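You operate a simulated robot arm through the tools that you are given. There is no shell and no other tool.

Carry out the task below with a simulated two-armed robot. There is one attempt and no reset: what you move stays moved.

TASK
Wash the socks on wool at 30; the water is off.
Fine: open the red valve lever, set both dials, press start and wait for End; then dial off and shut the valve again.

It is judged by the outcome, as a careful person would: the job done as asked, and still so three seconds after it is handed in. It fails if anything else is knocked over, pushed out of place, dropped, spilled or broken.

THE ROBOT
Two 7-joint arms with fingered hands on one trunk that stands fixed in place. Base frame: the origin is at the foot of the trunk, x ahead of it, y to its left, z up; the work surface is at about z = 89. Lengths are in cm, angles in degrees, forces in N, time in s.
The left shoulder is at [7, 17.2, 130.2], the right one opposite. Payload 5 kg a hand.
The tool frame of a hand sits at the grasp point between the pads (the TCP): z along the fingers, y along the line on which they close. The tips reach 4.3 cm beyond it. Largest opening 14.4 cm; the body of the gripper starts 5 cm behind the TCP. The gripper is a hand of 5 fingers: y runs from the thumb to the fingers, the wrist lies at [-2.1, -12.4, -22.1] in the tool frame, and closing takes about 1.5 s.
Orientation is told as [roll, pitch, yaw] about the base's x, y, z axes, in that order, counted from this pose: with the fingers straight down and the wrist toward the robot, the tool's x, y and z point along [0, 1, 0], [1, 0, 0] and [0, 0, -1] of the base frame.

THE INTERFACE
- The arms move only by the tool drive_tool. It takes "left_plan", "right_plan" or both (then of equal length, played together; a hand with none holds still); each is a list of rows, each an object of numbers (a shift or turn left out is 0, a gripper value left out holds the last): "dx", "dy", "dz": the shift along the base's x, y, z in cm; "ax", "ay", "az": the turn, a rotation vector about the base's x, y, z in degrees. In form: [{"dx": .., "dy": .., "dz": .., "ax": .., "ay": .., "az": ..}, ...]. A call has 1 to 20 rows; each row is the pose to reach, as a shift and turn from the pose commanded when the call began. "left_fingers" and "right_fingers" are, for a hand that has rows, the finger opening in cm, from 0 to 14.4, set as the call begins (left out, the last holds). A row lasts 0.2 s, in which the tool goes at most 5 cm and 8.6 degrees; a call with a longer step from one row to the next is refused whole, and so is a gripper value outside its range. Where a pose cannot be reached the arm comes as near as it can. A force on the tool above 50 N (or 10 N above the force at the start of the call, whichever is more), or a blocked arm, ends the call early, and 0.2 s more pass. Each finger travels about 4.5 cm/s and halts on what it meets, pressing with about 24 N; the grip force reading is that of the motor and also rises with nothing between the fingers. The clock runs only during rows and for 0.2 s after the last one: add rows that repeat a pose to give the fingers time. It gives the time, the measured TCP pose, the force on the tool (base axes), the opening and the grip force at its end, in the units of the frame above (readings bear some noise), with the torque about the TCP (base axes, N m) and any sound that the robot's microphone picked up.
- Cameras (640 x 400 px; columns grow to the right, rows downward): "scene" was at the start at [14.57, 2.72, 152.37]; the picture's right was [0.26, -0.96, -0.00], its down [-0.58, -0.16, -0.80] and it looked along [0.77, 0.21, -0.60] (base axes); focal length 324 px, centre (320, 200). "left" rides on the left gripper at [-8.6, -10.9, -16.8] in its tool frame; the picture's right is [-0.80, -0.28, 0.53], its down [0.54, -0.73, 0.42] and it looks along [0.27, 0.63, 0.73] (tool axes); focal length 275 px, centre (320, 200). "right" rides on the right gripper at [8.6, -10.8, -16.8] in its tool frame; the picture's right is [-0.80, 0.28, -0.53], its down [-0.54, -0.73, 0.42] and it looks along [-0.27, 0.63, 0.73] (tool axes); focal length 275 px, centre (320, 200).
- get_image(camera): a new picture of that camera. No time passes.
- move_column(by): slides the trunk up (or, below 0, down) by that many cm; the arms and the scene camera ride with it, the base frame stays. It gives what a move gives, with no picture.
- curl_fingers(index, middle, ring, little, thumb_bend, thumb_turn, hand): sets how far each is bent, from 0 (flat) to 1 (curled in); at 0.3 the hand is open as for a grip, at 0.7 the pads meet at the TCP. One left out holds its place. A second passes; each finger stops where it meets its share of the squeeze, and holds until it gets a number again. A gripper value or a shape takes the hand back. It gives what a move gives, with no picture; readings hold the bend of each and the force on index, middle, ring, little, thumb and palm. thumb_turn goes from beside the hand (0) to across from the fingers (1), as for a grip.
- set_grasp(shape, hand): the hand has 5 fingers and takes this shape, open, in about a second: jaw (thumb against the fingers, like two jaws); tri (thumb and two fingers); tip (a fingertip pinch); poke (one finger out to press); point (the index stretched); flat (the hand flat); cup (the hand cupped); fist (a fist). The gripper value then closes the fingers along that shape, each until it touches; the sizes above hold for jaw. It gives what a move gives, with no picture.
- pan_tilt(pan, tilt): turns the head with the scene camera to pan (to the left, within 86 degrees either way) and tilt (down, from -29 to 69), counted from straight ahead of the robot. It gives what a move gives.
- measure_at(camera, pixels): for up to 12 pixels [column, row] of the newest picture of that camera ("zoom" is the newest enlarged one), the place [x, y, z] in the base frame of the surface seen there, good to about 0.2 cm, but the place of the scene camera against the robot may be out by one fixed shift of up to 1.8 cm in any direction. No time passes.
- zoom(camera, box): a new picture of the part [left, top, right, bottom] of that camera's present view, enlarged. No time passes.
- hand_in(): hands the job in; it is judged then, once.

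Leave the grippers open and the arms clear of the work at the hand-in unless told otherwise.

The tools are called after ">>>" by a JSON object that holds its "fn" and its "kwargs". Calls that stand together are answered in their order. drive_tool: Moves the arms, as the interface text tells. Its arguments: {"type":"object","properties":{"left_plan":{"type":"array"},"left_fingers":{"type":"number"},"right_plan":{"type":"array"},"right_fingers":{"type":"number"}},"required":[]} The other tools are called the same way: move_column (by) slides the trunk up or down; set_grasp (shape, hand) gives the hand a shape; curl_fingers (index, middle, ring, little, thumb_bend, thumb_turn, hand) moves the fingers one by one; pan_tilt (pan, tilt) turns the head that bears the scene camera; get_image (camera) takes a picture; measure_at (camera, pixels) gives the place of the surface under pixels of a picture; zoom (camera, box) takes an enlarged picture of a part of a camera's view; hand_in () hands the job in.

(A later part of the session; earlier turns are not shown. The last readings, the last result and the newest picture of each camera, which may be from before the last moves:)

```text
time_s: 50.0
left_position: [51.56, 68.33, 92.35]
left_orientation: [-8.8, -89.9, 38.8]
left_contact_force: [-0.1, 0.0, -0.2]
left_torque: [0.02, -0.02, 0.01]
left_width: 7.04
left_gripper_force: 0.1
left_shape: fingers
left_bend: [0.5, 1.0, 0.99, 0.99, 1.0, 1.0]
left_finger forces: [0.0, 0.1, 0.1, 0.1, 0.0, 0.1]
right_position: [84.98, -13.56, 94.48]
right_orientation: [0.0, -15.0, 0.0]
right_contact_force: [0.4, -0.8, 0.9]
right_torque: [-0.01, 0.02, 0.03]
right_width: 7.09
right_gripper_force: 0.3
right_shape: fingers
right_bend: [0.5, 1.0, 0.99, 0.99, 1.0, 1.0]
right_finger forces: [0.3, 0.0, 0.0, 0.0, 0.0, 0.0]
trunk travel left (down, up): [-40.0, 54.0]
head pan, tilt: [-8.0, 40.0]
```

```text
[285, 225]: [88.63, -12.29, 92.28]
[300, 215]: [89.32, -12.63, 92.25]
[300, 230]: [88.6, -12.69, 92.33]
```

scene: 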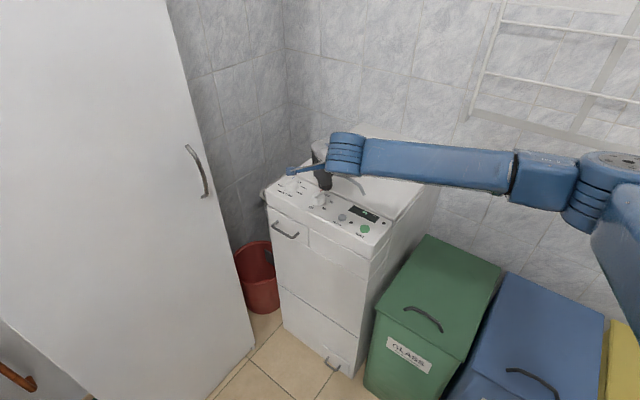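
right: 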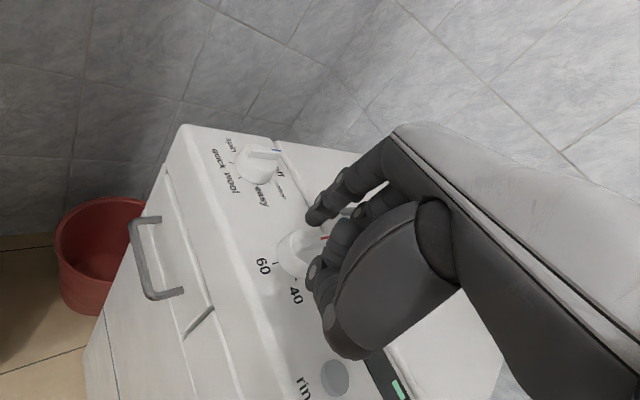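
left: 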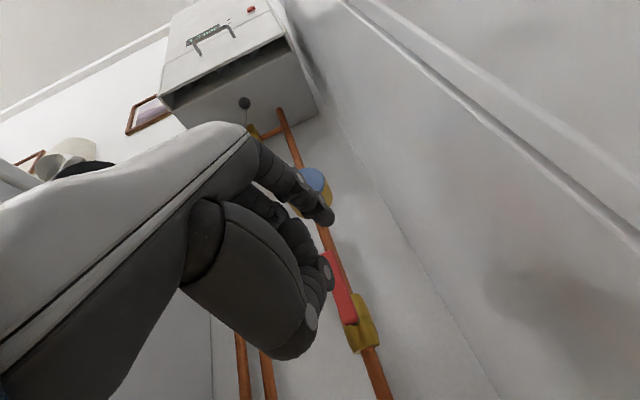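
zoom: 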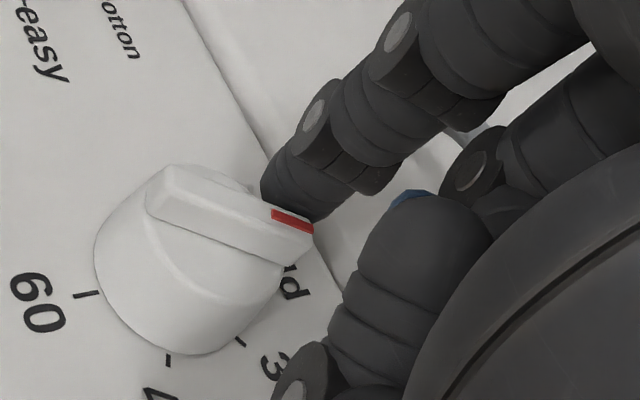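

The pointer is about half-way to "30". Continuing further round.

>>> {"fn": "drive_tool", "kwargs": {"right_plan": [{"dx": -0.22, "dy": -0.11}, {"dx": -0.45, "dy": -0.19}, {"dx": -0.7, "dy": -0.23}, {"dx": -0.94, "dy": -0.25}, {"dx": -0.94, "dy": -0.25}]}}

>>> {"fn": "zoom", "kwargs": {"camera": "right", "box": [240, 170, 400, 270]}}

>>> {"fn": "measure_at", "kwargs": {"camera": "zoom", "pixels": [[285, 225], [300, 215], [300, 230]]}}

```text
time_s: 51.2
left_position: [51.52, 68.28, 92.5]
left_orientation: [-6.5, -89.9, 36.5]
left_contact_force: [-0.7, 0.3, 0.8]
left_torque: [0.02, 0.01, 0.01]
left_width: 7.07
left_gripper_force: 0.0
left_shape: fingers
left_bend: [0.5, 1.0, 0.99, 0.99, 1.0, 1.0]
left_finger forces: [0.0, 0.0, 0.0, 0.0, 0.0, 0.0]
right_position: [83.79, -13.8, 94.59]
right_orientation: [0.1, -15.0, 0.0]
right_contact_force: [0.6, -0.5, 0.5]
right_torque: [-0.02, -0.04, -0.03]
right_width: 7.16
right_gripper_force: 0.8
right_shape: fingers
right_bend: [0.49, 1.0, 0.99, 0.99, 1.0, 1.0]
right_finger forces: [1.3, 0.1, 0.1, 0.0, 0.0, 0.1]
trunk travel left (down, up): [-40.0, 54.0]
head pan, tilt: [-8.0, 40.0]
```

```text
4.00 times, centred on (320, 220) of right
```

zoom: 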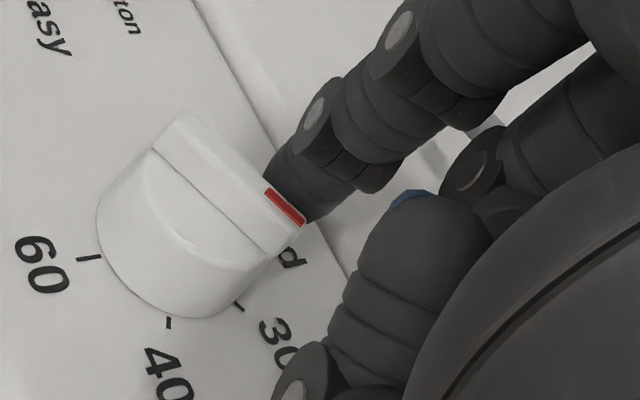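

```text
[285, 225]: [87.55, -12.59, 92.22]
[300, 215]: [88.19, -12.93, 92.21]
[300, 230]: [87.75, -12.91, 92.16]
```

The pointer now appears close to "30". I'll back the finger off the ridge, lift, and look.

>>> {"fn": "drive_tool", "kwargs": {"right_plan": [{"dx": 0.5, "dy": 0.3}, {"dx": 0.9, "dy": 0.6, "dz": 1}, {"dx": 0.9, "dy": 0.6, "dz": 4}, {"dx": -1, "dy": 2, "dz": 8}, {"dx": -3, "dy": 4, "dz": 11}, {"dx": -5, "dy": 5, "dz": 14}, {"dx": -5, "dy": 5, "dz": 14}]}}

>>> {"fn": "get_image", "kwargs": {"camera": "right"}}

>>> {"fn": "zoom", "kwargs": {"camera": "right", "box": [200, 190, 360, 330]}}

```text
time_s: 52.8
left_position: [51.57, 68.31, 92.43]
left_orientation: [3.7, -89.9, 26.2]
left_contact_force: [0.3, 0.5, -0.1]
left_torque: [-0.01, -0.02, 0.01]
left_width: 7.05
left_gripper_force: 0.1
left_shape: fingers
left_bend: [0.5, 1.0, 0.99, 0.99, 1.0, 1.0]
left_finger forces: [0.0, 0.0, 0.0, 0.0, 0.0, 0.0]
right_position: [78.86, -8.71, 108.65]
right_orientation: [0.0, -14.9, 0.0]
right_contact_force: [-0.1, 0.6, -0.1]
right_torque: [0.0, 0.06, -0.01]
right_width: 7.09
right_gripper_force: 0.0
right_shape: fingers
right_bend: [0.5, 1.0, 0.99, 0.99, 1.0, 1.0]
right_finger forces: [0.1, 0.1, 0.0, 0.0, 0.0, 0.1]
trunk travel left (down, up): [-40.0, 54.0]
head pan, tilt: [-8.0, 40.0]
```

```text
taken
```

right: 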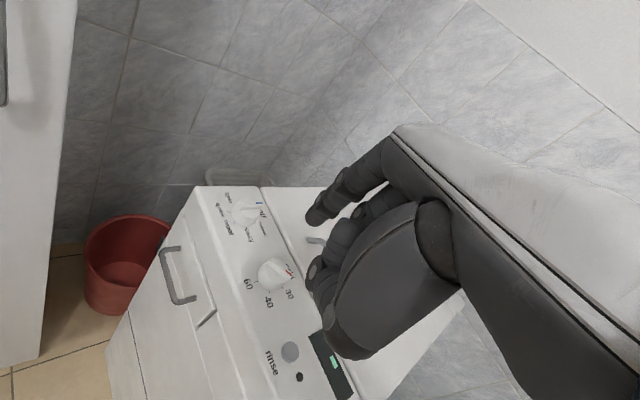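

```text
2.86 times, centred on (280, 260) of right
```

zoom: 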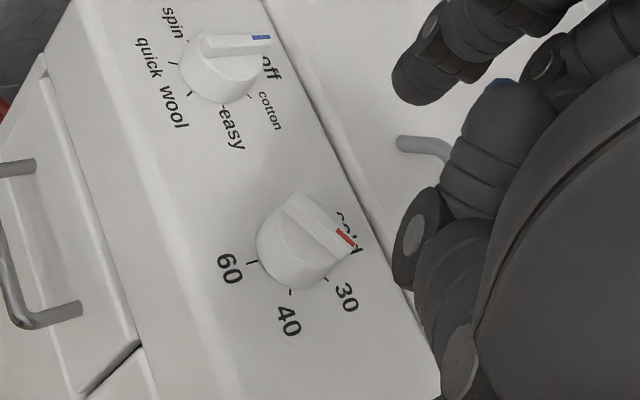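

I'll measure points along the ridge to get its angle: marker (346,238), ridge far end (292,200).

>>> {"fn": "zoom", "kwargs": {"camera": "right", "box": [240, 235, 320, 315]}}

```text
5.00 times, centred on (280, 275) of right
```

zoom: 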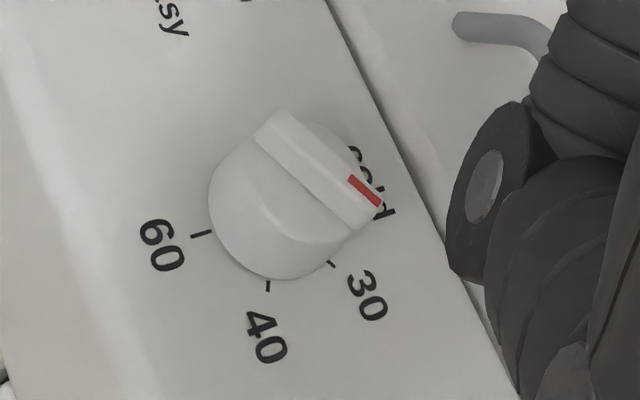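

>>> {"fn": "measure_at", "kwargs": {"camera": "zoom", "pixels": [[364, 190], [355, 205], [376, 203], [310, 160], [280, 125], [270, 140], [200, 234], [268, 287], [332, 265], [300, 190], [255, 200]]}}

```text
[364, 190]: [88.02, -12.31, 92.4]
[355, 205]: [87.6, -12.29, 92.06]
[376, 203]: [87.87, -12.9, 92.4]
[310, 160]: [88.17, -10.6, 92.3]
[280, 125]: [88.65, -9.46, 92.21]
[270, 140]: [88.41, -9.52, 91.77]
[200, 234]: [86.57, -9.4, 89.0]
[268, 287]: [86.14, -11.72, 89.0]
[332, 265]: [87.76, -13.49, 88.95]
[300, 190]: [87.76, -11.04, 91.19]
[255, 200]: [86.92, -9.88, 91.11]
```

The ridge lies at about -103°, matching the "30" tick (-103.6°): the temperature is set. Next, the program dial: move the index over its pushing side, hovering.

>>> {"fn": "drive_tool", "kwargs": {"right_plan": [{"dx": 4, "dy": 1.2, "dz": -1}, {"dx": 8, "dy": 2.4, "dz": -2.5}, {"dx": 11.5, "dy": 3.8, "dz": -5}, {"dx": 14.15, "dy": 4.8, "dz": -7}, {"dx": 14.15, "dy": 4.8, "dz": -8.6}, {"dx": 14.15, "dy": 4.8, "dz": -8.6}]}}

>>> {"fn": "get_image", "kwargs": {"camera": "right"}}

>>> {"fn": "zoom", "kwargs": {"camera": "right", "box": [220, 170, 380, 270]}}

```text
time_s: 54.2
left_position: [51.55, 68.28, 92.36]
left_orientation: [-15.7, -89.9, 45.8]
left_contact_force: [0.3, 0.2, 0.8]
left_torque: [0.01, -0.03, 0.0]
left_width: 7.07
left_gripper_force: 0.1
left_shape: fingers
left_bend: [0.5, 1.0, 0.99, 0.99, 1.0, 1.0]
left_finger forces: [0.0, 0.1, 0.1, 0.0, 0.0, 0.0]
right_position: [92.98, -3.93, 99.89]
right_orientation: [0.1, -15.0, -0.1]
right_contact_force: [-0.2, -0.1, 0.4]
right_torque: [-0.01, 0.0, 0.02]
right_width: 7.07
right_gripper_force: 0.1
right_shape: fingers
right_bend: [0.5, 1.0, 0.99, 0.99, 1.0, 1.0]
right_finger forces: [0.0, 0.0, 0.0, 0.0, 0.1, 0.0]
trunk travel left (down, up): [-40.0, 54.0]
head pan, tilt: [-8.0, 40.0]
```

```text
taken
```

right: 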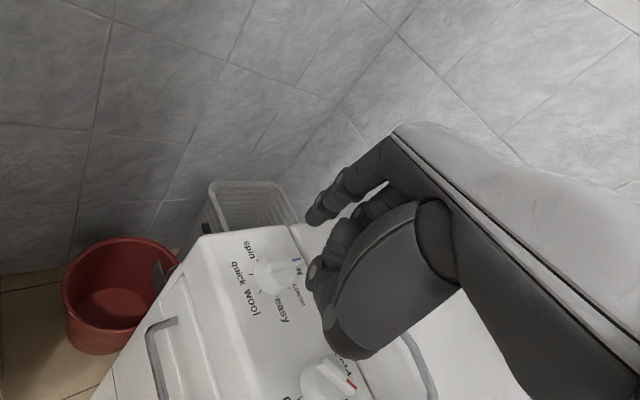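

```text
4.00 times, centred on (300, 220) of right
```

zoom: 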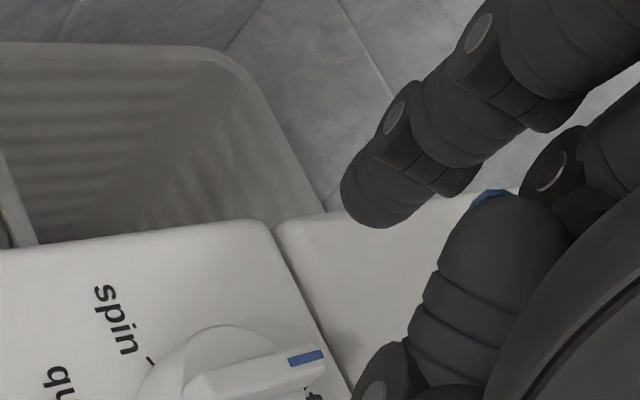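

I'll zoom on the program knob and measure it and the fingertip once more from here.

>>> {"fn": "zoom", "kwargs": {"camera": "right", "box": [230, 240, 310, 320]}}

>>> {"fn": "measure_at", "kwargs": {"camera": "right", "pixels": [[308, 222], [312, 219], [318, 222]]}}

```text
5.00 times, centred on (270, 280) of right
```

zoom: 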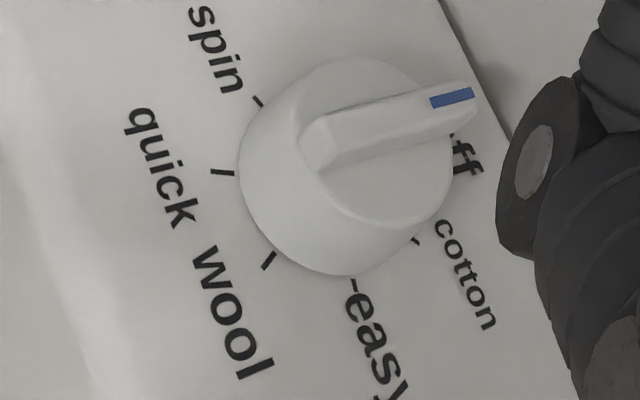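

```text
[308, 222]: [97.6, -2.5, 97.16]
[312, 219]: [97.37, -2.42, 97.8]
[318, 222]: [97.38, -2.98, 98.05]
```

>>> {"fn": "measure_at", "kwargs": {"camera": "zoom", "pixels": [[222, 173], [267, 260], [353, 285], [417, 240], [258, 101], [470, 95], [440, 100], [320, 135], [318, 160], [300, 90]]}}

```text
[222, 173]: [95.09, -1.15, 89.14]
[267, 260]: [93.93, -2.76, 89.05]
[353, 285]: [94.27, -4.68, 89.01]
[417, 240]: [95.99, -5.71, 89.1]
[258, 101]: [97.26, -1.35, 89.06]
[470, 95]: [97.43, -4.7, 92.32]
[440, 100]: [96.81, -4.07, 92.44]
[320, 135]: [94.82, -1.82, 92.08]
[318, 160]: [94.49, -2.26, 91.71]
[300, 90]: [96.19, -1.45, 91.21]
```

Centre confirmed at (96.2,-3.45). I'll lower beside the ridge and push clockwise along the arc to about 60°, then check.

>>> {"fn": "drive_tool", "kwargs": {"right_plan": [{"dz": -2.5}, {"dz": -4.5}, {"dz": -5.35}, {"dz": -5.35, "dx": -0.15, "dy": -0.19}, {"dz": -5.35, "dx": -0.3, "dy": -0.38}, {"dz": -5.35, "dx": -0.33, "dy": -0.62}, {"dz": -5.35, "dx": -0.37, "dy": -0.85}, {"dz": -5.35, "dx": -0.46, "dy": -1.07}, {"dz": -5.35, "dx": -0.56, "dy": -1.28}, {"dz": -5.35, "dx": -0.7, "dy": -1.47}, {"dz": -5.35, "dx": -0.85, "dy": -1.64}, {"dz": -5.35, "dx": -1.03, "dy": -1.79}, {"dz": -5.35, "dx": -1.23, "dy": -1.92}, {"dz": -5.35, "dx": -1.23, "dy": -1.92}]}}

>>> {"fn": "zoom", "kwargs": {"camera": "right", "box": [240, 170, 400, 270]}}

```text
time_s: 57.2
left_position: [51.52, 68.29, 92.42]
left_orientation: [-9.2, -89.9, 39.1]
left_contact_force: [0.2, -0.2, 0.0]
left_torque: [0.02, -0.05, -0.01]
left_width: 7.06
left_gripper_force: 0.0
left_shape: fingers
left_bend: [0.5, 1.0, 0.99, 0.99, 1.0, 1.0]
left_finger forces: [0.0, 0.1, 0.1, 0.0, 0.0, 0.0]
right_position: [91.78, -5.99, 94.68]
right_orientation: [0.0, -15.0, 0.0]
right_contact_force: [1.1, 1.0, 0.2]
right_torque: [0.02, -0.02, 0.05]
right_width: 7.16
right_gripper_force: 0.8
right_shape: fingers
right_bend: [0.49, 1.0, 0.99, 0.99, 1.0, 1.0]
right_finger forces: [1.6, 0.0, 0.0, 0.1, 0.0, 0.0]
trunk travel left (down, up): [-40.0, 54.0]
head pan, tilt: [-8.0, 40.0]
```

```text
4.00 times, centred on (320, 220) of right
```

zoom: 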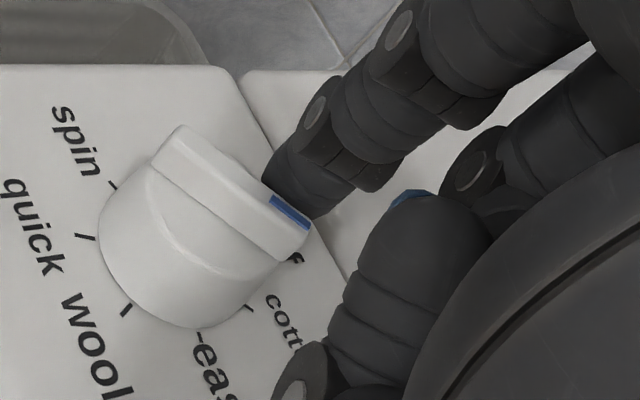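

The dial is turning well (near "cotton"). Continuing on the arc.

>>> {"fn": "drive_tool", "kwargs": {"right_plan": [{"dx": -0.22, "dy": -0.1}, {"dx": -0.44, "dy": -0.18}, {"dx": -0.67, "dy": -0.22}, {"dx": -0.9, "dy": -0.23}, {"dx": -1.14, "dy": -0.21}, {"dx": -1.37, "dy": -0.16}, {"dx": -1.6, "dy": -0.08}, {"dx": -1.8, "dy": 0.03}, {"dx": -1.8, "dy": 0.03}]}}

>>> {"fn": "zoom", "kwargs": {"camera": "right", "box": [220, 150, 380, 250]}}

```text
time_s: 59.2
left_position: [51.46, 68.32, 92.22]
left_orientation: [-6.6, -89.9, 36.7]
left_contact_force: [0.0, -0.3, 0.3]
left_torque: [0.0, 0.02, 0.01]
left_width: 7.05
left_gripper_force: 0.1
left_shape: fingers
left_bend: [0.5, 1.0, 0.99, 0.99, 1.0, 1.0]
left_finger forces: [0.0, 0.1, 0.1, 0.0, 0.1, 0.0]
right_position: [90.03, -5.89, 94.64]
right_orientation: [0.0, -15.0, -0.1]
right_contact_force: [0.4, -0.4, 0.2]
right_torque: [-0.02, -0.01, 0.0]
right_width: 7.12
right_gripper_force: 0.1
right_shape: fingers
right_bend: [0.49, 1.0, 0.99, 0.99, 1.0, 1.0]
right_finger forces: [0.5, 0.1, 0.0, 0.1, 0.0, 0.1]
trunk travel left (down, up): [-40.0, 54.0]
head pan, tilt: [-8.0, 40.0]
```

```text
4.00 times, centred on (300, 200) of right
```

zoom: 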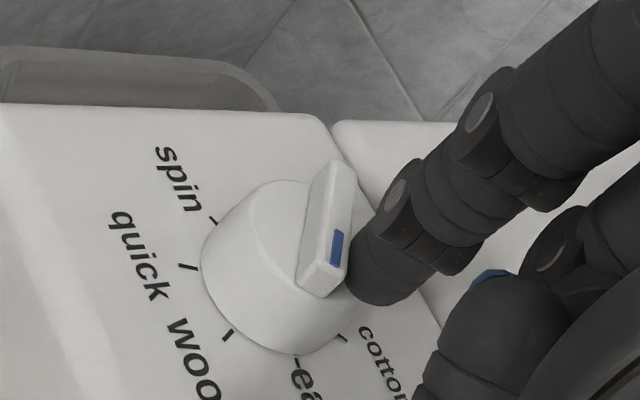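

The pointer is near "easy". Continuing toward "wool".

>>> {"fn": "drive_tool", "kwargs": {"right_plan": [{"dx": -0.19, "dy": 0.14}, {"dx": -0.36, "dy": 0.29}, {"dx": -0.51, "dy": 0.47}, {"dx": -0.64, "dy": 0.67}, {"dx": -0.64, "dy": 0.67}]}}

>>> {"fn": "zoom", "kwargs": {"camera": "right", "box": [220, 150, 380, 250]}}

>>> {"fn": "measure_at", "kwargs": {"camera": "zoom", "pixels": [[320, 260], [325, 240], [330, 190], [340, 170], [300, 280]]}}

```text
time_s: 60.4
left_position: [51.55, 68.3, 92.47]
left_orientation: [-8.2, -89.9, 38.2]
left_contact_force: [0.2, -0.3, 0.4]
left_torque: [0.0, 0.0, -0.02]
left_width: 7.05
left_gripper_force: 0.2
left_shape: fingers
left_bend: [0.5, 1.0, 0.99, 0.99, 1.0, 1.0]
left_finger forces: [0.0, 0.0, 0.0, 0.0, 0.0, 0.0]
right_position: [89.31, -5.24, 94.61]
right_orientation: [0.0, -14.9, 0.0]
right_contact_force: [-0.5, -1.2, -0.2]
right_torque: [-0.04, -0.01, -0.06]
right_width: 7.04
right_gripper_force: 0.7
right_shape: fingers
right_bend: [0.5, 1.0, 0.99, 0.99, 1.0, 1.0]
right_finger forces: [1.4, 0.0, 0.0, 0.0, 0.0, 0.0]
trunk travel left (down, up): [-40.0, 54.0]
head pan, tilt: [-8.0, 40.0]
```

```text
4.00 times, centred on (300, 200) of right
```

zoom: 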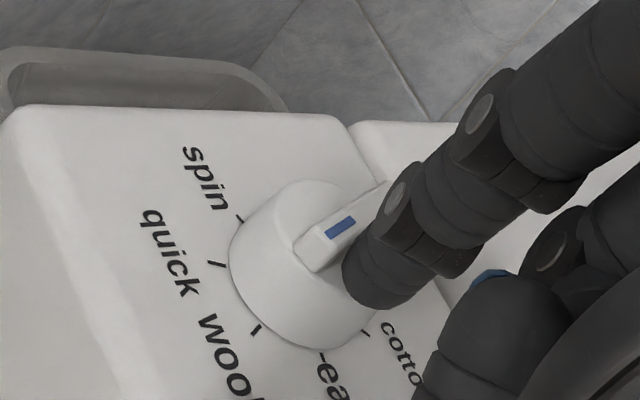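

```text
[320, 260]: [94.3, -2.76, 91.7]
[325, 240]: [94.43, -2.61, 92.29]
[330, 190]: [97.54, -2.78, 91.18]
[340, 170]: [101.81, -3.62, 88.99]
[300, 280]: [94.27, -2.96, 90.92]
```

The pointer end is around 155–163°, nearly at "wool" (163–165°). I'll back the finger off, lift and measure the ridge angle.

>>> {"fn": "drive_tool", "kwargs": {"right_plan": [{"dx": -0.1, "dy": -0.4}, {"dx": -0.2, "dy": -0.9}, {"dx": -0.2, "dy": -0.9, "dz": 2}, {"dx": -0.5, "dy": -0.9, "dz": 6}, {"dx": -3, "dy": -1, "dz": 10}, {"dx": -6, "dy": -2, "dz": 13}, {"dx": -9, "dy": -3, "dz": 15}, {"dx": -9, "dy": -3, "dz": 15}]}}

>>> {"fn": "get_image", "kwargs": {"camera": "right"}}

>>> {"fn": "zoom", "kwargs": {"camera": "right", "box": [200, 170, 300, 270]}}

```text
time_s: 62.2
left_position: [51.55, 68.43, 92.35]
left_orientation: [-5.8, -89.8, 35.7]
left_contact_force: [-0.6, 0.3, -0.7]
left_torque: [0.01, -0.02, -0.01]
left_width: 7.07
left_gripper_force: 0.1
left_shape: fingers
left_bend: [0.5, 1.0, 0.99, 0.99, 1.0, 1.0]
left_finger forces: [0.0, 0.0, 0.0, 0.1, 0.0, 0.0]
right_position: [80.32, -8.18, 109.66]
right_orientation: [0.1, -15.0, 0.0]
right_contact_force: [-0.6, -0.2, -0.1]
right_torque: [-0.01, 0.0, 0.0]
right_width: 7.04
right_gripper_force: 0.0
right_shape: fingers
right_bend: [0.5, 1.0, 0.99, 0.99, 1.0, 1.0]
right_finger forces: [0.0, 0.1, 0.0, 0.0, 0.0, 0.0]
trunk travel left (down, up): [-40.0, 54.0]
head pan, tilt: [-8.0, 40.0]
```

```text
taken
```

right: 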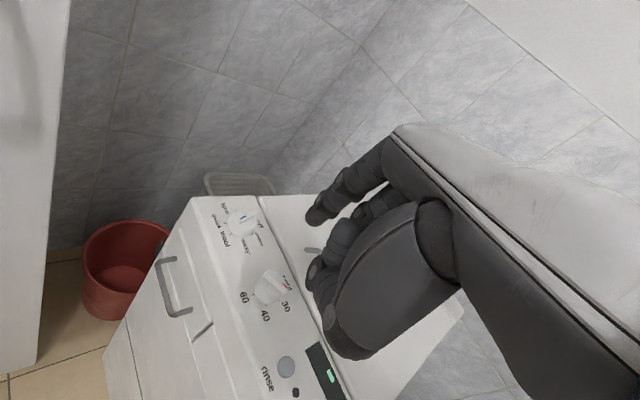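

```text
4.00 times, centred on (250, 220) of right
```

zoom: 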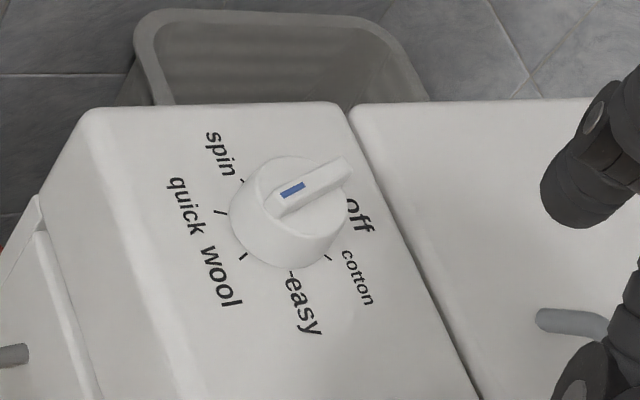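

>>> {"fn": "zoom", "kwargs": {"camera": "right", "box": [215, 190, 279, 240]}}

```text
8.00 times, centred on (247, 215) of right
```

zoom: 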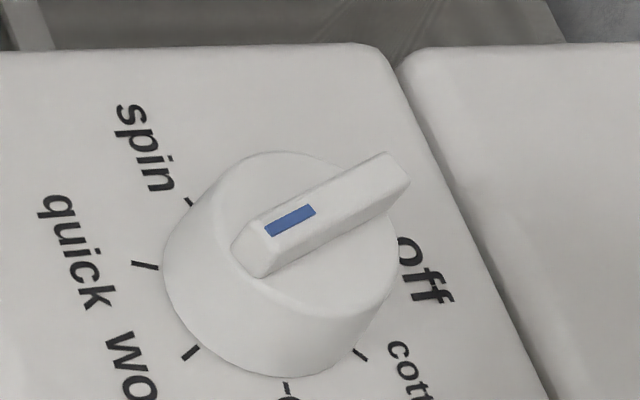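

Measuring points along the ridge's top: marker (270,230), (310,212), far end (388,165), and the ticks.

>>> {"fn": "measure_at", "kwargs": {"camera": "zoom", "pixels": [[272, 228], [310, 211], [350, 185], [385, 162], [345, 205], [262, 222], [268, 238], [190, 352], [145, 265], [380, 170], [300, 225]]}}

```text
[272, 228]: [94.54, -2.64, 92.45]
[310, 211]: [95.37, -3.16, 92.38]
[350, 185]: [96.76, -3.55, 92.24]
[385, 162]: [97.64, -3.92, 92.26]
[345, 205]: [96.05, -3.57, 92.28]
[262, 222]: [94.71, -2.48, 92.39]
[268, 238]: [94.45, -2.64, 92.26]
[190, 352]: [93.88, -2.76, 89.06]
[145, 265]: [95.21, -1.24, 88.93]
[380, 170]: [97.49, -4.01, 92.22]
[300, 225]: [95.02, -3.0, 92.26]
```

The ridge sits at about 157°, roughly 7° past the "wool" tick (163–165°). I'll nudge it back by pressing on the opposite end of the ridge with the same finger: hover, descend, then push gently toward +y.

>>> {"fn": "drive_tool", "kwargs": {"right_plan": [{"dx": 4, "dy": 0.5, "dz": -2}, {"dx": 8, "dy": 1, "dz": -4}, {"dx": 11.15, "dy": 1.47, "dz": -7}, {"dx": 11.15, "dy": 1.47, "dz": -11}, {"dx": 11.15, "dy": 1.47, "dz": -13.5}, {"dx": 11.15, "dy": 1.47, "dz": -15}, {"dx": 11.15, "dy": 1.47, "dz": -15}]}}

>>> {"fn": "zoom", "kwargs": {"camera": "right", "box": [220, 150, 380, 250]}}

```text
time_s: 63.8
left_position: [51.54, 68.42, 92.37]
left_orientation: [-12.7, -89.9, 42.6]
left_contact_force: [-0.8, 0.7, -0.3]
left_torque: [-0.02, -0.02, 0.01]
left_width: 7.04
left_gripper_force: 0.2
left_shape: fingers
left_bend: [0.5, 1.0, 0.99, 0.99, 1.0, 1.0]
left_finger forces: [0.1, 0.0, 0.0, 0.0, 0.1, 0.0]
right_position: [91.39, -6.78, 94.65]
right_orientation: [0.0, -14.9, 0.1]
right_contact_force: [0.7, -0.1, 1.0]
right_torque: [0.0, -0.02, -0.02]
right_width: 7.03
right_gripper_force: 0.1
right_shape: fingers
right_bend: [0.5, 1.0, 0.99, 0.99, 1.0, 1.0]
right_finger forces: [0.0, 0.0, 0.0, 0.1, 0.1, 0.0]
trunk travel left (down, up): [-40.0, 54.0]
head pan, tilt: [-8.0, 40.0]
```

```text
4.00 times, centred on (300, 200) of right
```

zoom: 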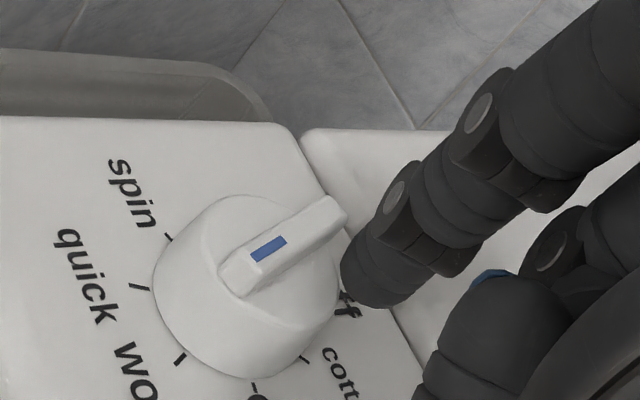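

The finger is placed on the near side of the ridge's rear end. Gentle push now.

>>> {"fn": "drive_tool", "kwargs": {"right_plan": [{"dx": 0.05, "dy": 0.2}, {"dx": 0.1, "dy": 0.4}, {"dx": 0.15, "dy": 0.6}, {"dx": 0.21, "dy": 0.77}, {"dx": 0.21, "dy": 0.77}]}}

>>> {"fn": "zoom", "kwargs": {"camera": "right", "box": [220, 150, 380, 250]}}

>>> {"fn": "measure_at", "kwargs": {"camera": "zoom", "pixels": [[260, 250], [283, 240], [310, 225], [240, 262]]}}

```text
time_s: 65.0
left_position: [51.46, 68.16, 92.33]
left_orientation: [-5.9, -89.9, 35.8]
left_contact_force: [-0.2, 0.1, -0.2]
left_torque: [0.0, -0.03, 0.01]
left_width: 7.04
left_gripper_force: 0.1
left_shape: fingers
left_bend: [0.5, 1.0, 0.99, 0.99, 1.0, 1.0]
left_finger forces: [0.0, 0.0, 0.0, 0.1, 0.0, 0.0]
right_position: [91.66, -5.97, 94.67]
right_orientation: [0.0, -14.9, 0.1]
right_contact_force: [-0.3, -0.3, 0.4]
right_torque: [-0.03, 0.03, -0.05]
right_width: 7.06
right_gripper_force: 0.4
right_shape: fingers
right_bend: [0.5, 1.0, 0.99, 0.99, 1.0, 1.0]
right_finger forces: [1.4, 0.0, 0.0, 0.0, 0.1, 0.1]
trunk travel left (down, up): [-40.0, 54.0]
head pan, tilt: [-8.0, 40.0]
```

```text
4.00 times, centred on (300, 200) of right
```

zoom: 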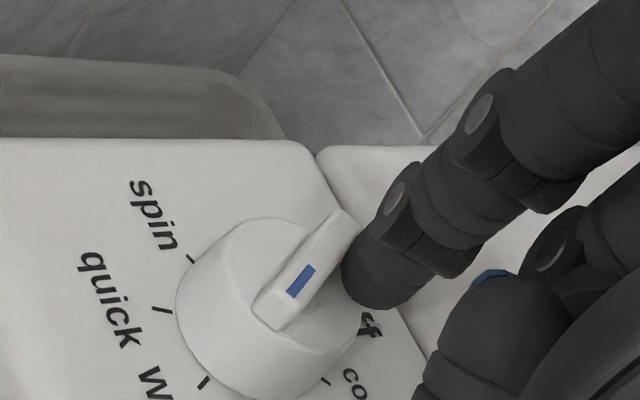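

```text
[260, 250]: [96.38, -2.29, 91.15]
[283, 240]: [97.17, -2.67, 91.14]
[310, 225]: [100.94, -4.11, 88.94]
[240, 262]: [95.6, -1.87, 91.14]
```

It moved noticeably; measuring the ridge again in this zoom: marker (300,280), tip (272,312), rear (335,222).

>>> {"fn": "measure_at", "kwargs": {"camera": "zoom", "pixels": [[300, 280], [293, 292], [312, 266], [330, 240], [335, 225], [275, 300], [270, 312], [280, 318], [345, 235], [204, 382]]}}

```text
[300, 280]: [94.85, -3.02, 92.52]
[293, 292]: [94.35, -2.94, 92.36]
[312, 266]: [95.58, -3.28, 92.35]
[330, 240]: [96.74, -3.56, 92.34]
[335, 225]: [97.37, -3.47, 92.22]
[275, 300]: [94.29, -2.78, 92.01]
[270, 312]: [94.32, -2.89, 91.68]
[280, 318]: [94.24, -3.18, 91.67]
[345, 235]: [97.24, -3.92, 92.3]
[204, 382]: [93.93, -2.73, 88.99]
```

The ridge is now at ≈165°, right on "wool". Backing the finger off and lifting to verify.

>>> {"fn": "drive_tool", "kwargs": {"right_plan": [{"dx": -0.1, "dy": -0.4}, {"dx": -0.2, "dy": -0.8}, {"dx": -0.2, "dy": -0.9, "dz": 2}, {"dx": -0.5, "dy": -1, "dz": 6}, {"dx": -3, "dy": -1, "dz": 10}, {"dx": -6.5, "dy": -1.5, "dz": 13}, {"dx": -10, "dy": -2, "dz": 15}, {"dx": -11, "dy": -2, "dz": 15}]}}

>>> {"fn": "zoom", "kwargs": {"camera": "right", "box": [200, 170, 320, 330]}}

>>> {"fn": "zoom", "kwargs": {"camera": "right", "box": [215, 190, 279, 240]}}

```text
time_s: 66.8
left_position: [51.59, 68.4, 92.34]
left_orientation: [-6.7, -89.8, 36.9]
left_contact_force: [-0.1, 0.6, 0.3]
left_torque: [-0.01, -0.05, 0.01]
left_width: 7.06
left_gripper_force: 0.1
left_shape: fingers
left_bend: [0.5, 1.0, 0.99, 0.99, 1.0, 1.0]
left_finger forces: [0.0, 0.0, 0.1, 0.1, 0.0, 0.0]
right_position: [80.75, -7.95, 109.55]
right_orientation: [0.1, -15.0, 0.0]
right_contact_force: [-1.0, -0.1, 0.9]
right_torque: [0.0, -0.02, -0.02]
right_width: 7.07
right_gripper_force: 0.1
right_shape: fingers
right_bend: [0.5, 1.0, 0.99, 0.99, 1.0, 1.0]
right_finger forces: [0.0, 0.0, 0.1, 0.0, 0.0, 0.0]
trunk travel left (down, up): [-40.0, 54.0]
head pan, tilt: [-8.0, 40.0]
```

```text
2.50 times, centred on (260, 250) of right
```

zoom: 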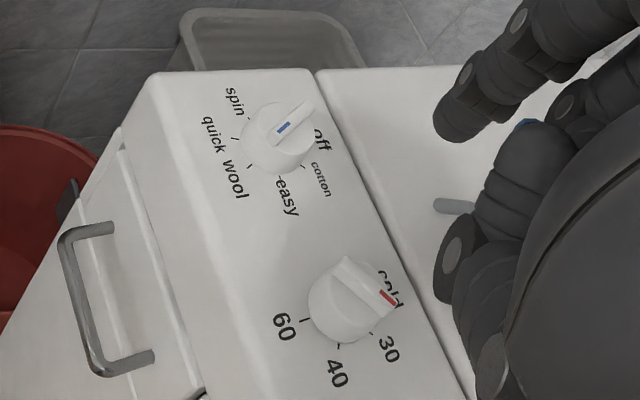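

```text
8.00 times, centred on (247, 215) of right
```

zoom: 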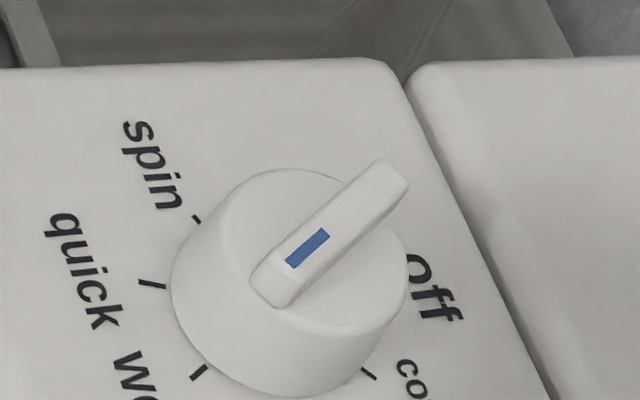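

Measuring once more along the ridge's centre line.

>>> {"fn": "measure_at", "kwargs": {"camera": "zoom", "pixels": [[293, 262], [323, 235], [350, 210], [375, 185], [275, 280], [390, 185], [370, 170], [265, 285], [290, 295]]}}

>>> {"fn": "zoom", "kwargs": {"camera": "right", "box": [240, 270, 320, 320]}}

```text
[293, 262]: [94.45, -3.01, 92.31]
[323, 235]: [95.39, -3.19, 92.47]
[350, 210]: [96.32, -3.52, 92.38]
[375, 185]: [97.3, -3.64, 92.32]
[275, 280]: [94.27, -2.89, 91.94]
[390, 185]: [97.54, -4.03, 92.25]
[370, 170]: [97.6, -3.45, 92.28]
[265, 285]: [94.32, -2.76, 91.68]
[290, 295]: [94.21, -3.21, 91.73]
```

```text
8.00 times, centred on (280, 295) of right
```

zoom: 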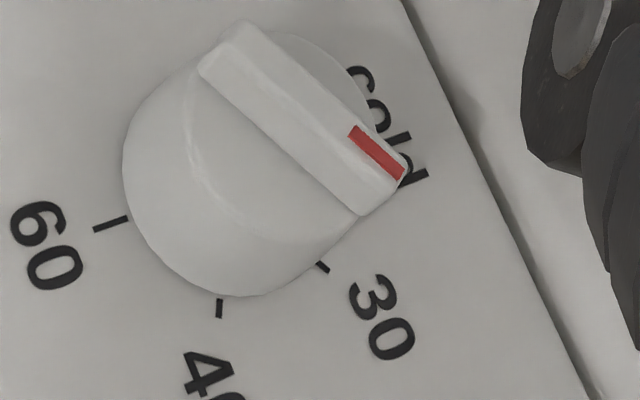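

Program dial ≈166–167° versus wool at 164–165°: good. Double-checking the temperature ridge the same way.

>>> {"fn": "measure_at", "kwargs": {"camera": "zoom", "pixels": [[398, 165], [360, 203], [380, 180], [237, 35], [212, 65], [225, 50], [300, 112], [320, 267], [218, 308], [108, 223], [375, 150]]}}

```text
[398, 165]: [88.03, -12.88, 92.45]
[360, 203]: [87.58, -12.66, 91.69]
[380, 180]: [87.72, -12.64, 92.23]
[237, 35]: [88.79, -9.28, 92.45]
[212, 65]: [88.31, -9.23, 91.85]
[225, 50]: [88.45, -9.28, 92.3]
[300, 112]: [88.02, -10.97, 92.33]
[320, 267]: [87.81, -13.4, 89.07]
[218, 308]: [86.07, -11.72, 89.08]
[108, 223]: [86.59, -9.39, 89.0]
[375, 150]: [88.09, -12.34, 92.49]
```

Both dials are set. Next is the start button: the green one at about (74.7,-22.2,89.5). Moving the index above it.

>>> {"fn": "drive_tool", "kwargs": {"right_plan": [{"dx": -3, "dy": -3.5}, {"dx": -6, "dy": -7}, {"dx": -9, "dy": -10.5, "dz": -2}, {"dx": -11.15, "dy": -13, "dz": -5}, {"dx": -11.15, "dy": -15.05, "dz": -8}, {"dx": -11.15, "dy": -15.05, "dz": -11.5}, {"dx": -11.15, "dy": -15.05, "dz": -11.5}]}}

>>> {"fn": "get_image", "kwargs": {"camera": "right"}}

>>> {"fn": "zoom", "kwargs": {"camera": "right", "box": [220, 170, 380, 270]}}

```text
refused: row 3 steps farther than a row can; nothing moved
```

```text
taken
```

right: 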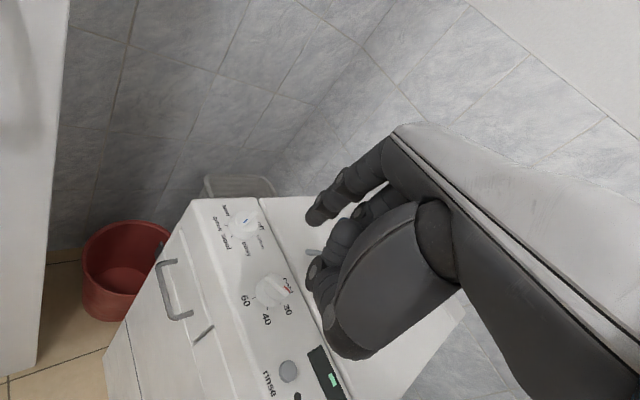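

```text
4.00 times, centred on (300, 220) of right
```

zoom: 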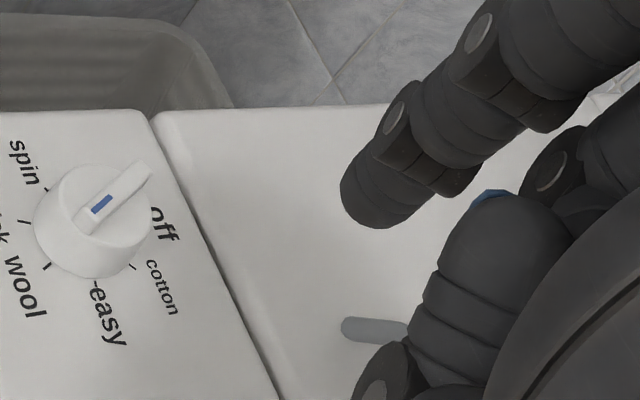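

Refused for step length; repeating with shorter steps.

>>> {"fn": "drive_tool", "kwargs": {"right_plan": [{"dx": -3, "dy": -3}, {"dx": -6, "dy": -6}, {"dx": -8.5, "dy": -9, "dz": -2}, {"dx": -10.5, "dy": -12, "dz": -4}, {"dx": -11.15, "dy": -15.05, "dz": -6}, {"dx": -11.15, "dy": -15.05, "dz": -9}, {"dx": -11.15, "dy": -15.05, "dz": -11.5}, {"dx": -11.15, "dy": -15.05, "dz": -11.5}]}}

>>> {"fn": "get_image", "kwargs": {"camera": "right"}}

>>> {"fn": "zoom", "kwargs": {"camera": "right", "box": [220, 170, 380, 270]}}

```text
time_s: 68.6
left_position: [51.61, 68.33, 92.45]
left_orientation: [-15.1, -89.9, 45.2]
left_contact_force: [-0.3, 0.0, -0.5]
left_torque: [0.01, -0.02, 0.0]
left_width: 7.05
left_gripper_force: 0.1
left_shape: fingers
left_bend: [0.5, 1.0, 0.99, 0.99, 1.0, 1.0]
left_finger forces: [0.1, 0.0, 0.0, 0.0, 0.1, 0.0]
right_position: [69.39, -23.12, 98.11]
right_orientation: [-0.1, -14.9, 0.0]
right_contact_force: [0.2, 0.4, -0.3]
right_torque: [-0.03, -0.01, 0.02]
right_width: 7.06
right_gripper_force: 0.1
right_shape: fingers
right_bend: [0.5, 1.0, 0.99, 0.99, 1.0, 1.0]
right_finger forces: [0.1, 0.1, 0.1, 0.0, 0.0, 0.0]
trunk travel left (down, up): [-40.0, 54.0]
head pan, tilt: [-8.0, 40.0]
```

```text
taken
```

right: 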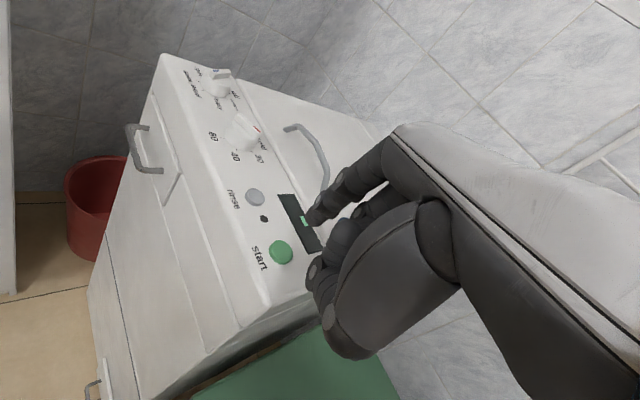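

```text
4.00 times, centred on (300, 220) of right
```

zoom: 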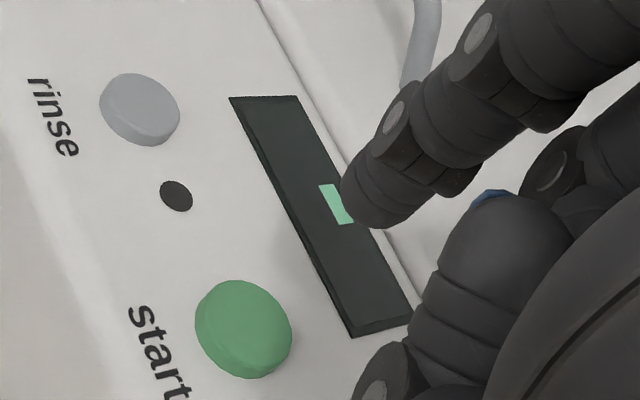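

Measuring the green button and the fingertip from here.

>>> {"fn": "measure_at", "kwargs": {"camera": "zoom", "pixels": [[245, 325], [215, 305], [280, 330], [245, 365], [350, 218], [360, 225], [140, 105], [320, 300]]}}

```text
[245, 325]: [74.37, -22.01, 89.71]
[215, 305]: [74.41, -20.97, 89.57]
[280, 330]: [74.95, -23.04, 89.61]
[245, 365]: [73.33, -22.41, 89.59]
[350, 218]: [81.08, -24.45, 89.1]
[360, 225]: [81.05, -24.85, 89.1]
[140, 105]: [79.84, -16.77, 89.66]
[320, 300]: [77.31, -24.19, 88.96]
```

The button centre is (74.55,-22.0); the fingertip is just about above it. Pressing down in small steps.

>>> {"fn": "drive_tool", "kwargs": {"right_plan": [{"dy": 0.2, "dz": -2.5}, {"dy": 0.2, "dz": -4.5}, {"dy": 0.2, "dz": -5.2}, {"dy": 0.2, "dz": -5.5}, {"dy": 0.2, "dz": -5.8}, {"dy": 0.2, "dz": -6.0}, {"dy": 0.2, "dz": -6.0}]}}

>>> {"fn": "zoom", "kwargs": {"camera": "right", "box": [220, 130, 380, 270]}}

```text
time_s: 70.2
left_position: [51.42, 68.39, 92.37]
left_orientation: [-40.2, -89.9, 70.1]
left_contact_force: [-0.1, -0.4, 0.8]
left_torque: [-0.01, 0.0, -0.04]
left_width: 7.04
left_gripper_force: 0.1
left_shape: fingers
left_bend: [0.5, 1.0, 0.99, 0.99, 1.0, 1.0]
left_finger forces: [0.0, 0.1, 0.1, 0.0, 0.1, 0.0]
right_position: [69.6, -22.89, 92.38]
right_orientation: [0.0, -14.9, 0.1]
right_contact_force: [-2.1, 0.7, 9.7]
right_torque: [0.12, -0.47, 0.05]
right_width: 7.11
right_gripper_force: 5.1
right_shape: fingers
right_bend: [0.5, 1.0, 0.99, 0.99, 1.0, 1.0]
right_finger forces: [9.2, 0.1, 0.0, 0.0, 0.1, 0.1]
trunk travel left (down, up): [-40.0, 54.0]
head pan, tilt: [-8.0, 40.0]
heard: click
```

```text
2.86 times, centred on (300, 200) of right
```

zoom: 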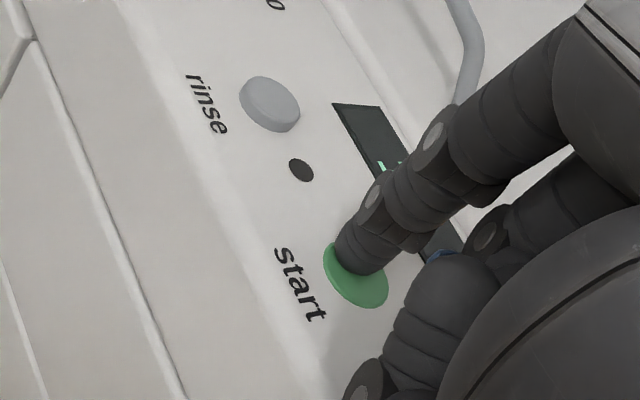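

A click was heard at ~10 N, and the display has changed. I'll lift straight off the button and read the display.

>>> {"fn": "drive_tool", "kwargs": {"right_plan": [{"dz": 1.5}, {"dz": 4}, {"dz": 7}, {"dz": 10}, {"dz": 13, "dx": -3}, {"dz": 15, "dx": -6}, {"dz": 17, "dx": -9}, {"dz": 17, "dx": -9}]}}

>>> {"fn": "get_image", "kwargs": {"camera": "right"}}

>>> {"fn": "get_image", "kwargs": {"camera": "scene"}}

>>> {"fn": "zoom", "kwargs": {"camera": "scene", "box": [260, 160, 400, 250]}}

```text
time_s: 72.0
left_position: [51.66, 68.35, 92.36]
left_orientation: [1.8, -90.0, 28.2]
left_contact_force: [0.7, 0.7, 0.4]
left_torque: [0.0, 0.01, -0.01]
left_width: 7.03
left_gripper_force: 0.1
left_shape: fingers
left_bend: [0.5, 1.0, 0.99, 0.99, 1.0, 1.0]
left_finger forces: [0.0, 0.1, 0.1, 0.0, 0.0, 0.0]
right_position: [60.57, -22.74, 109.12]
right_orientation: [0.0, -14.9, 0.1]
right_contact_force: [1.2, 0.2, 0.2]
right_torque: [0.01, -0.02, -0.01]
right_width: 7.06
right_gripper_force: 0.0
right_shape: fingers
right_bend: [0.5, 1.0, 0.99, 0.99, 1.0, 1.0]
right_finger forces: [0.1, 0.1, 0.0, 0.0, 0.0, 0.1]
trunk travel left (down, up): [-40.0, 54.0]
head pan, tilt: [-8.0, 40.0]
```

```text
taken
```

right: 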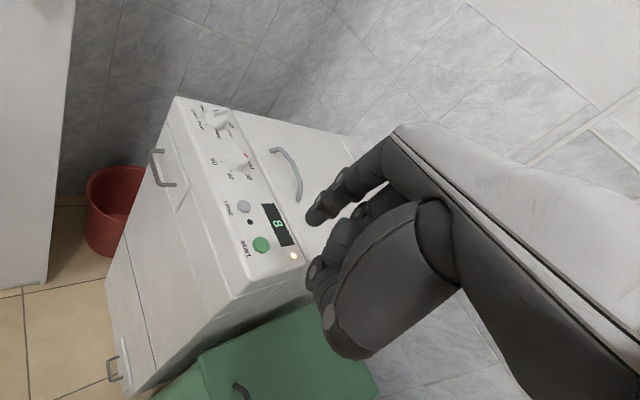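

```text
taken
```

scene: 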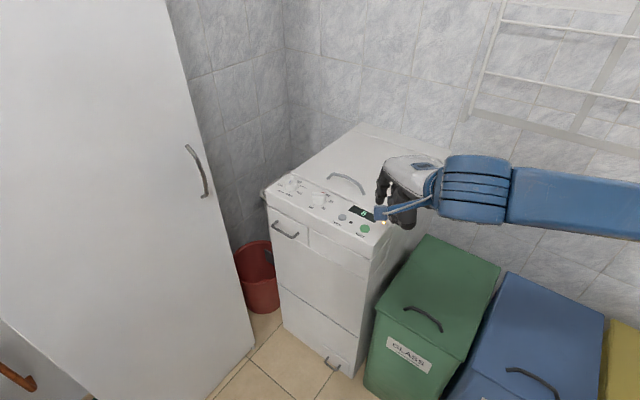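

```text
4.44 times, centred on (330, 205) of scene
```

zoom: 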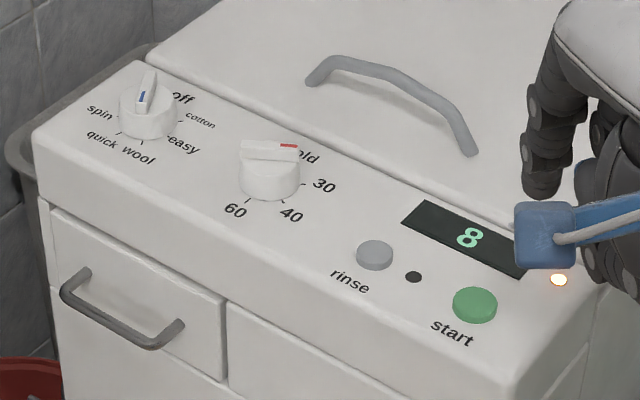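

The machine is running: display "8" and its lamp is lit. I'll wait by holding the pose and check the display.

>>> {"fn": "drive_tool", "kwargs": {"right_plan": [{"dx": -1}, {"dx": -2}, {"dx": -3}, {"dx": -3}, {"dx": -3}, {"dx": -3}, {"dx": -3}, {"dx": -3}, {"dx": -3}, {"dx": -3}, {"dx": -3}, {"dx": -3}, {"dx": -3}, {"dx": -3}, {"dx": -3}, {"dx": -3}, {"dx": -3}, {"dx": -3}, {"dx": -3}, {"dx": -3}]}}

>>> {"fn": "zoom", "kwargs": {"camera": "scene", "box": [260, 160, 400, 250]}}

```text
time_s: 76.2
left_position: [51.56, 68.24, 92.36]
left_orientation: [-9.7, -89.9, 39.7]
left_contact_force: [0.4, -0.9, -0.6]
left_torque: [0.01, 0.01, 0.03]
left_width: 7.04
left_gripper_force: 0.1
left_shape: fingers
left_bend: [0.5, 1.0, 0.99, 0.99, 1.0, 1.0]
left_finger forces: [0.1, 0.1, 0.0, 0.1, 0.1, 0.0]
right_position: [59.38, -22.81, 109.12]
right_orientation: [0.0, -14.7, 0.0]
right_contact_force: [0.5, -0.1, 0.4]
right_torque: [0.01, 0.04, 0.02]
right_width: 7.07
right_gripper_force: 0.1
right_shape: fingers
right_bend: [0.5, 1.0, 0.99, 0.99, 1.0, 1.0]
right_finger forces: [0.0, 0.0, 0.0, 0.0, 0.1, 0.0]
right hand out of reach, approached as far as the arm can: row 2, 3, 4, 5, 6, 7, 8, 9, 10, 11, 12, 13, 14, 15, 16, 17, 18, 19, 20
trunk travel left (down, up): [-40.0, 54.0]
head pan, tilt: [-8.0, 40.0]
```

```text
4.44 times, centred on (330, 205) of scene
```

zoom: 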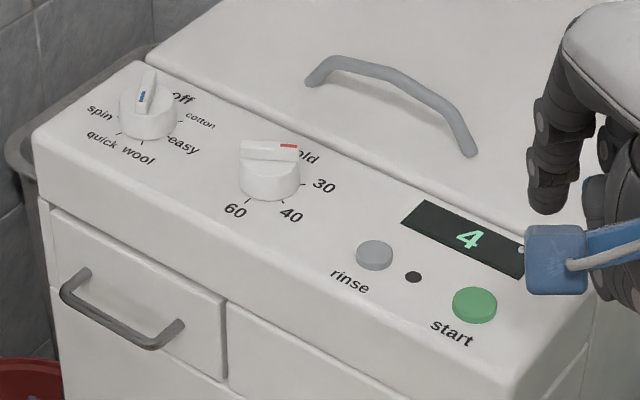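

The display counts down: "4" now. Waiting further.

>>> {"fn": "drive_tool", "kwargs": {"right_plan": [{"dx": 1}, {"dx": 2}, {"dx": 3}, {"dx": 3}, {"dx": 3}, {"dx": 3}, {"dx": 3}, {"dx": 3}, {"dx": 3}, {"dx": 3}, {"dx": 3}, {"dx": 3}, {"dx": 3}, {"dx": 3}, {"dx": 3}, {"dx": 3}, {"dx": 3}, {"dx": 3}, {"dx": 3}, {"dx": 3}]}}

>>> {"fn": "zoom", "kwargs": {"camera": "scene", "box": [260, 160, 400, 250]}}

>>> {"fn": "get_image", "kwargs": {"camera": "right"}}

```text
time_s: 80.4
left_position: [51.46, 68.37, 92.39]
left_orientation: [-8.2, -89.8, 38.1]
left_contact_force: [-0.5, 0.1, 0.6]
left_torque: [-0.02, 0.01, 0.03]
left_width: 7.04
left_gripper_force: 0.0
left_shape: fingers
left_bend: [0.5, 1.0, 0.99, 0.99, 1.0, 1.0]
left_finger forces: [0.0, 0.0, 0.0, 0.0, 0.0, 0.0]
right_position: [62.56, -22.81, 109.11]
right_orientation: [0.0, -15.0, 0.1]
right_contact_force: [-0.6, 0.3, -1.0]
right_torque: [0.0, 0.01, 0.01]
right_width: 7.05
right_gripper_force: 0.1
right_shape: fingers
right_bend: [0.5, 1.0, 0.99, 0.99, 1.0, 1.0]
right_finger forces: [0.0, 0.0, 0.0, 0.1, 0.0, 0.1]
trunk travel left (down, up): [-40.0, 54.0]
head pan, tilt: [-8.0, 40.0]
```

```text
4.44 times, centred on (330, 205) of scene
```

zoom: 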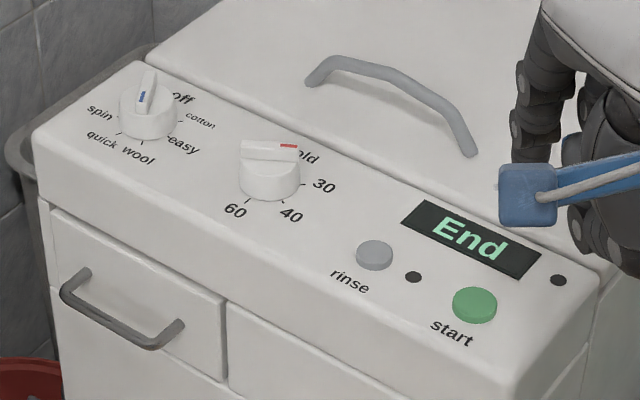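

```text
taken
```

right: 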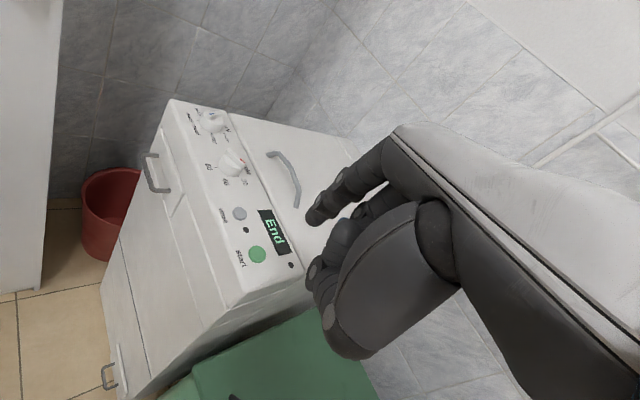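

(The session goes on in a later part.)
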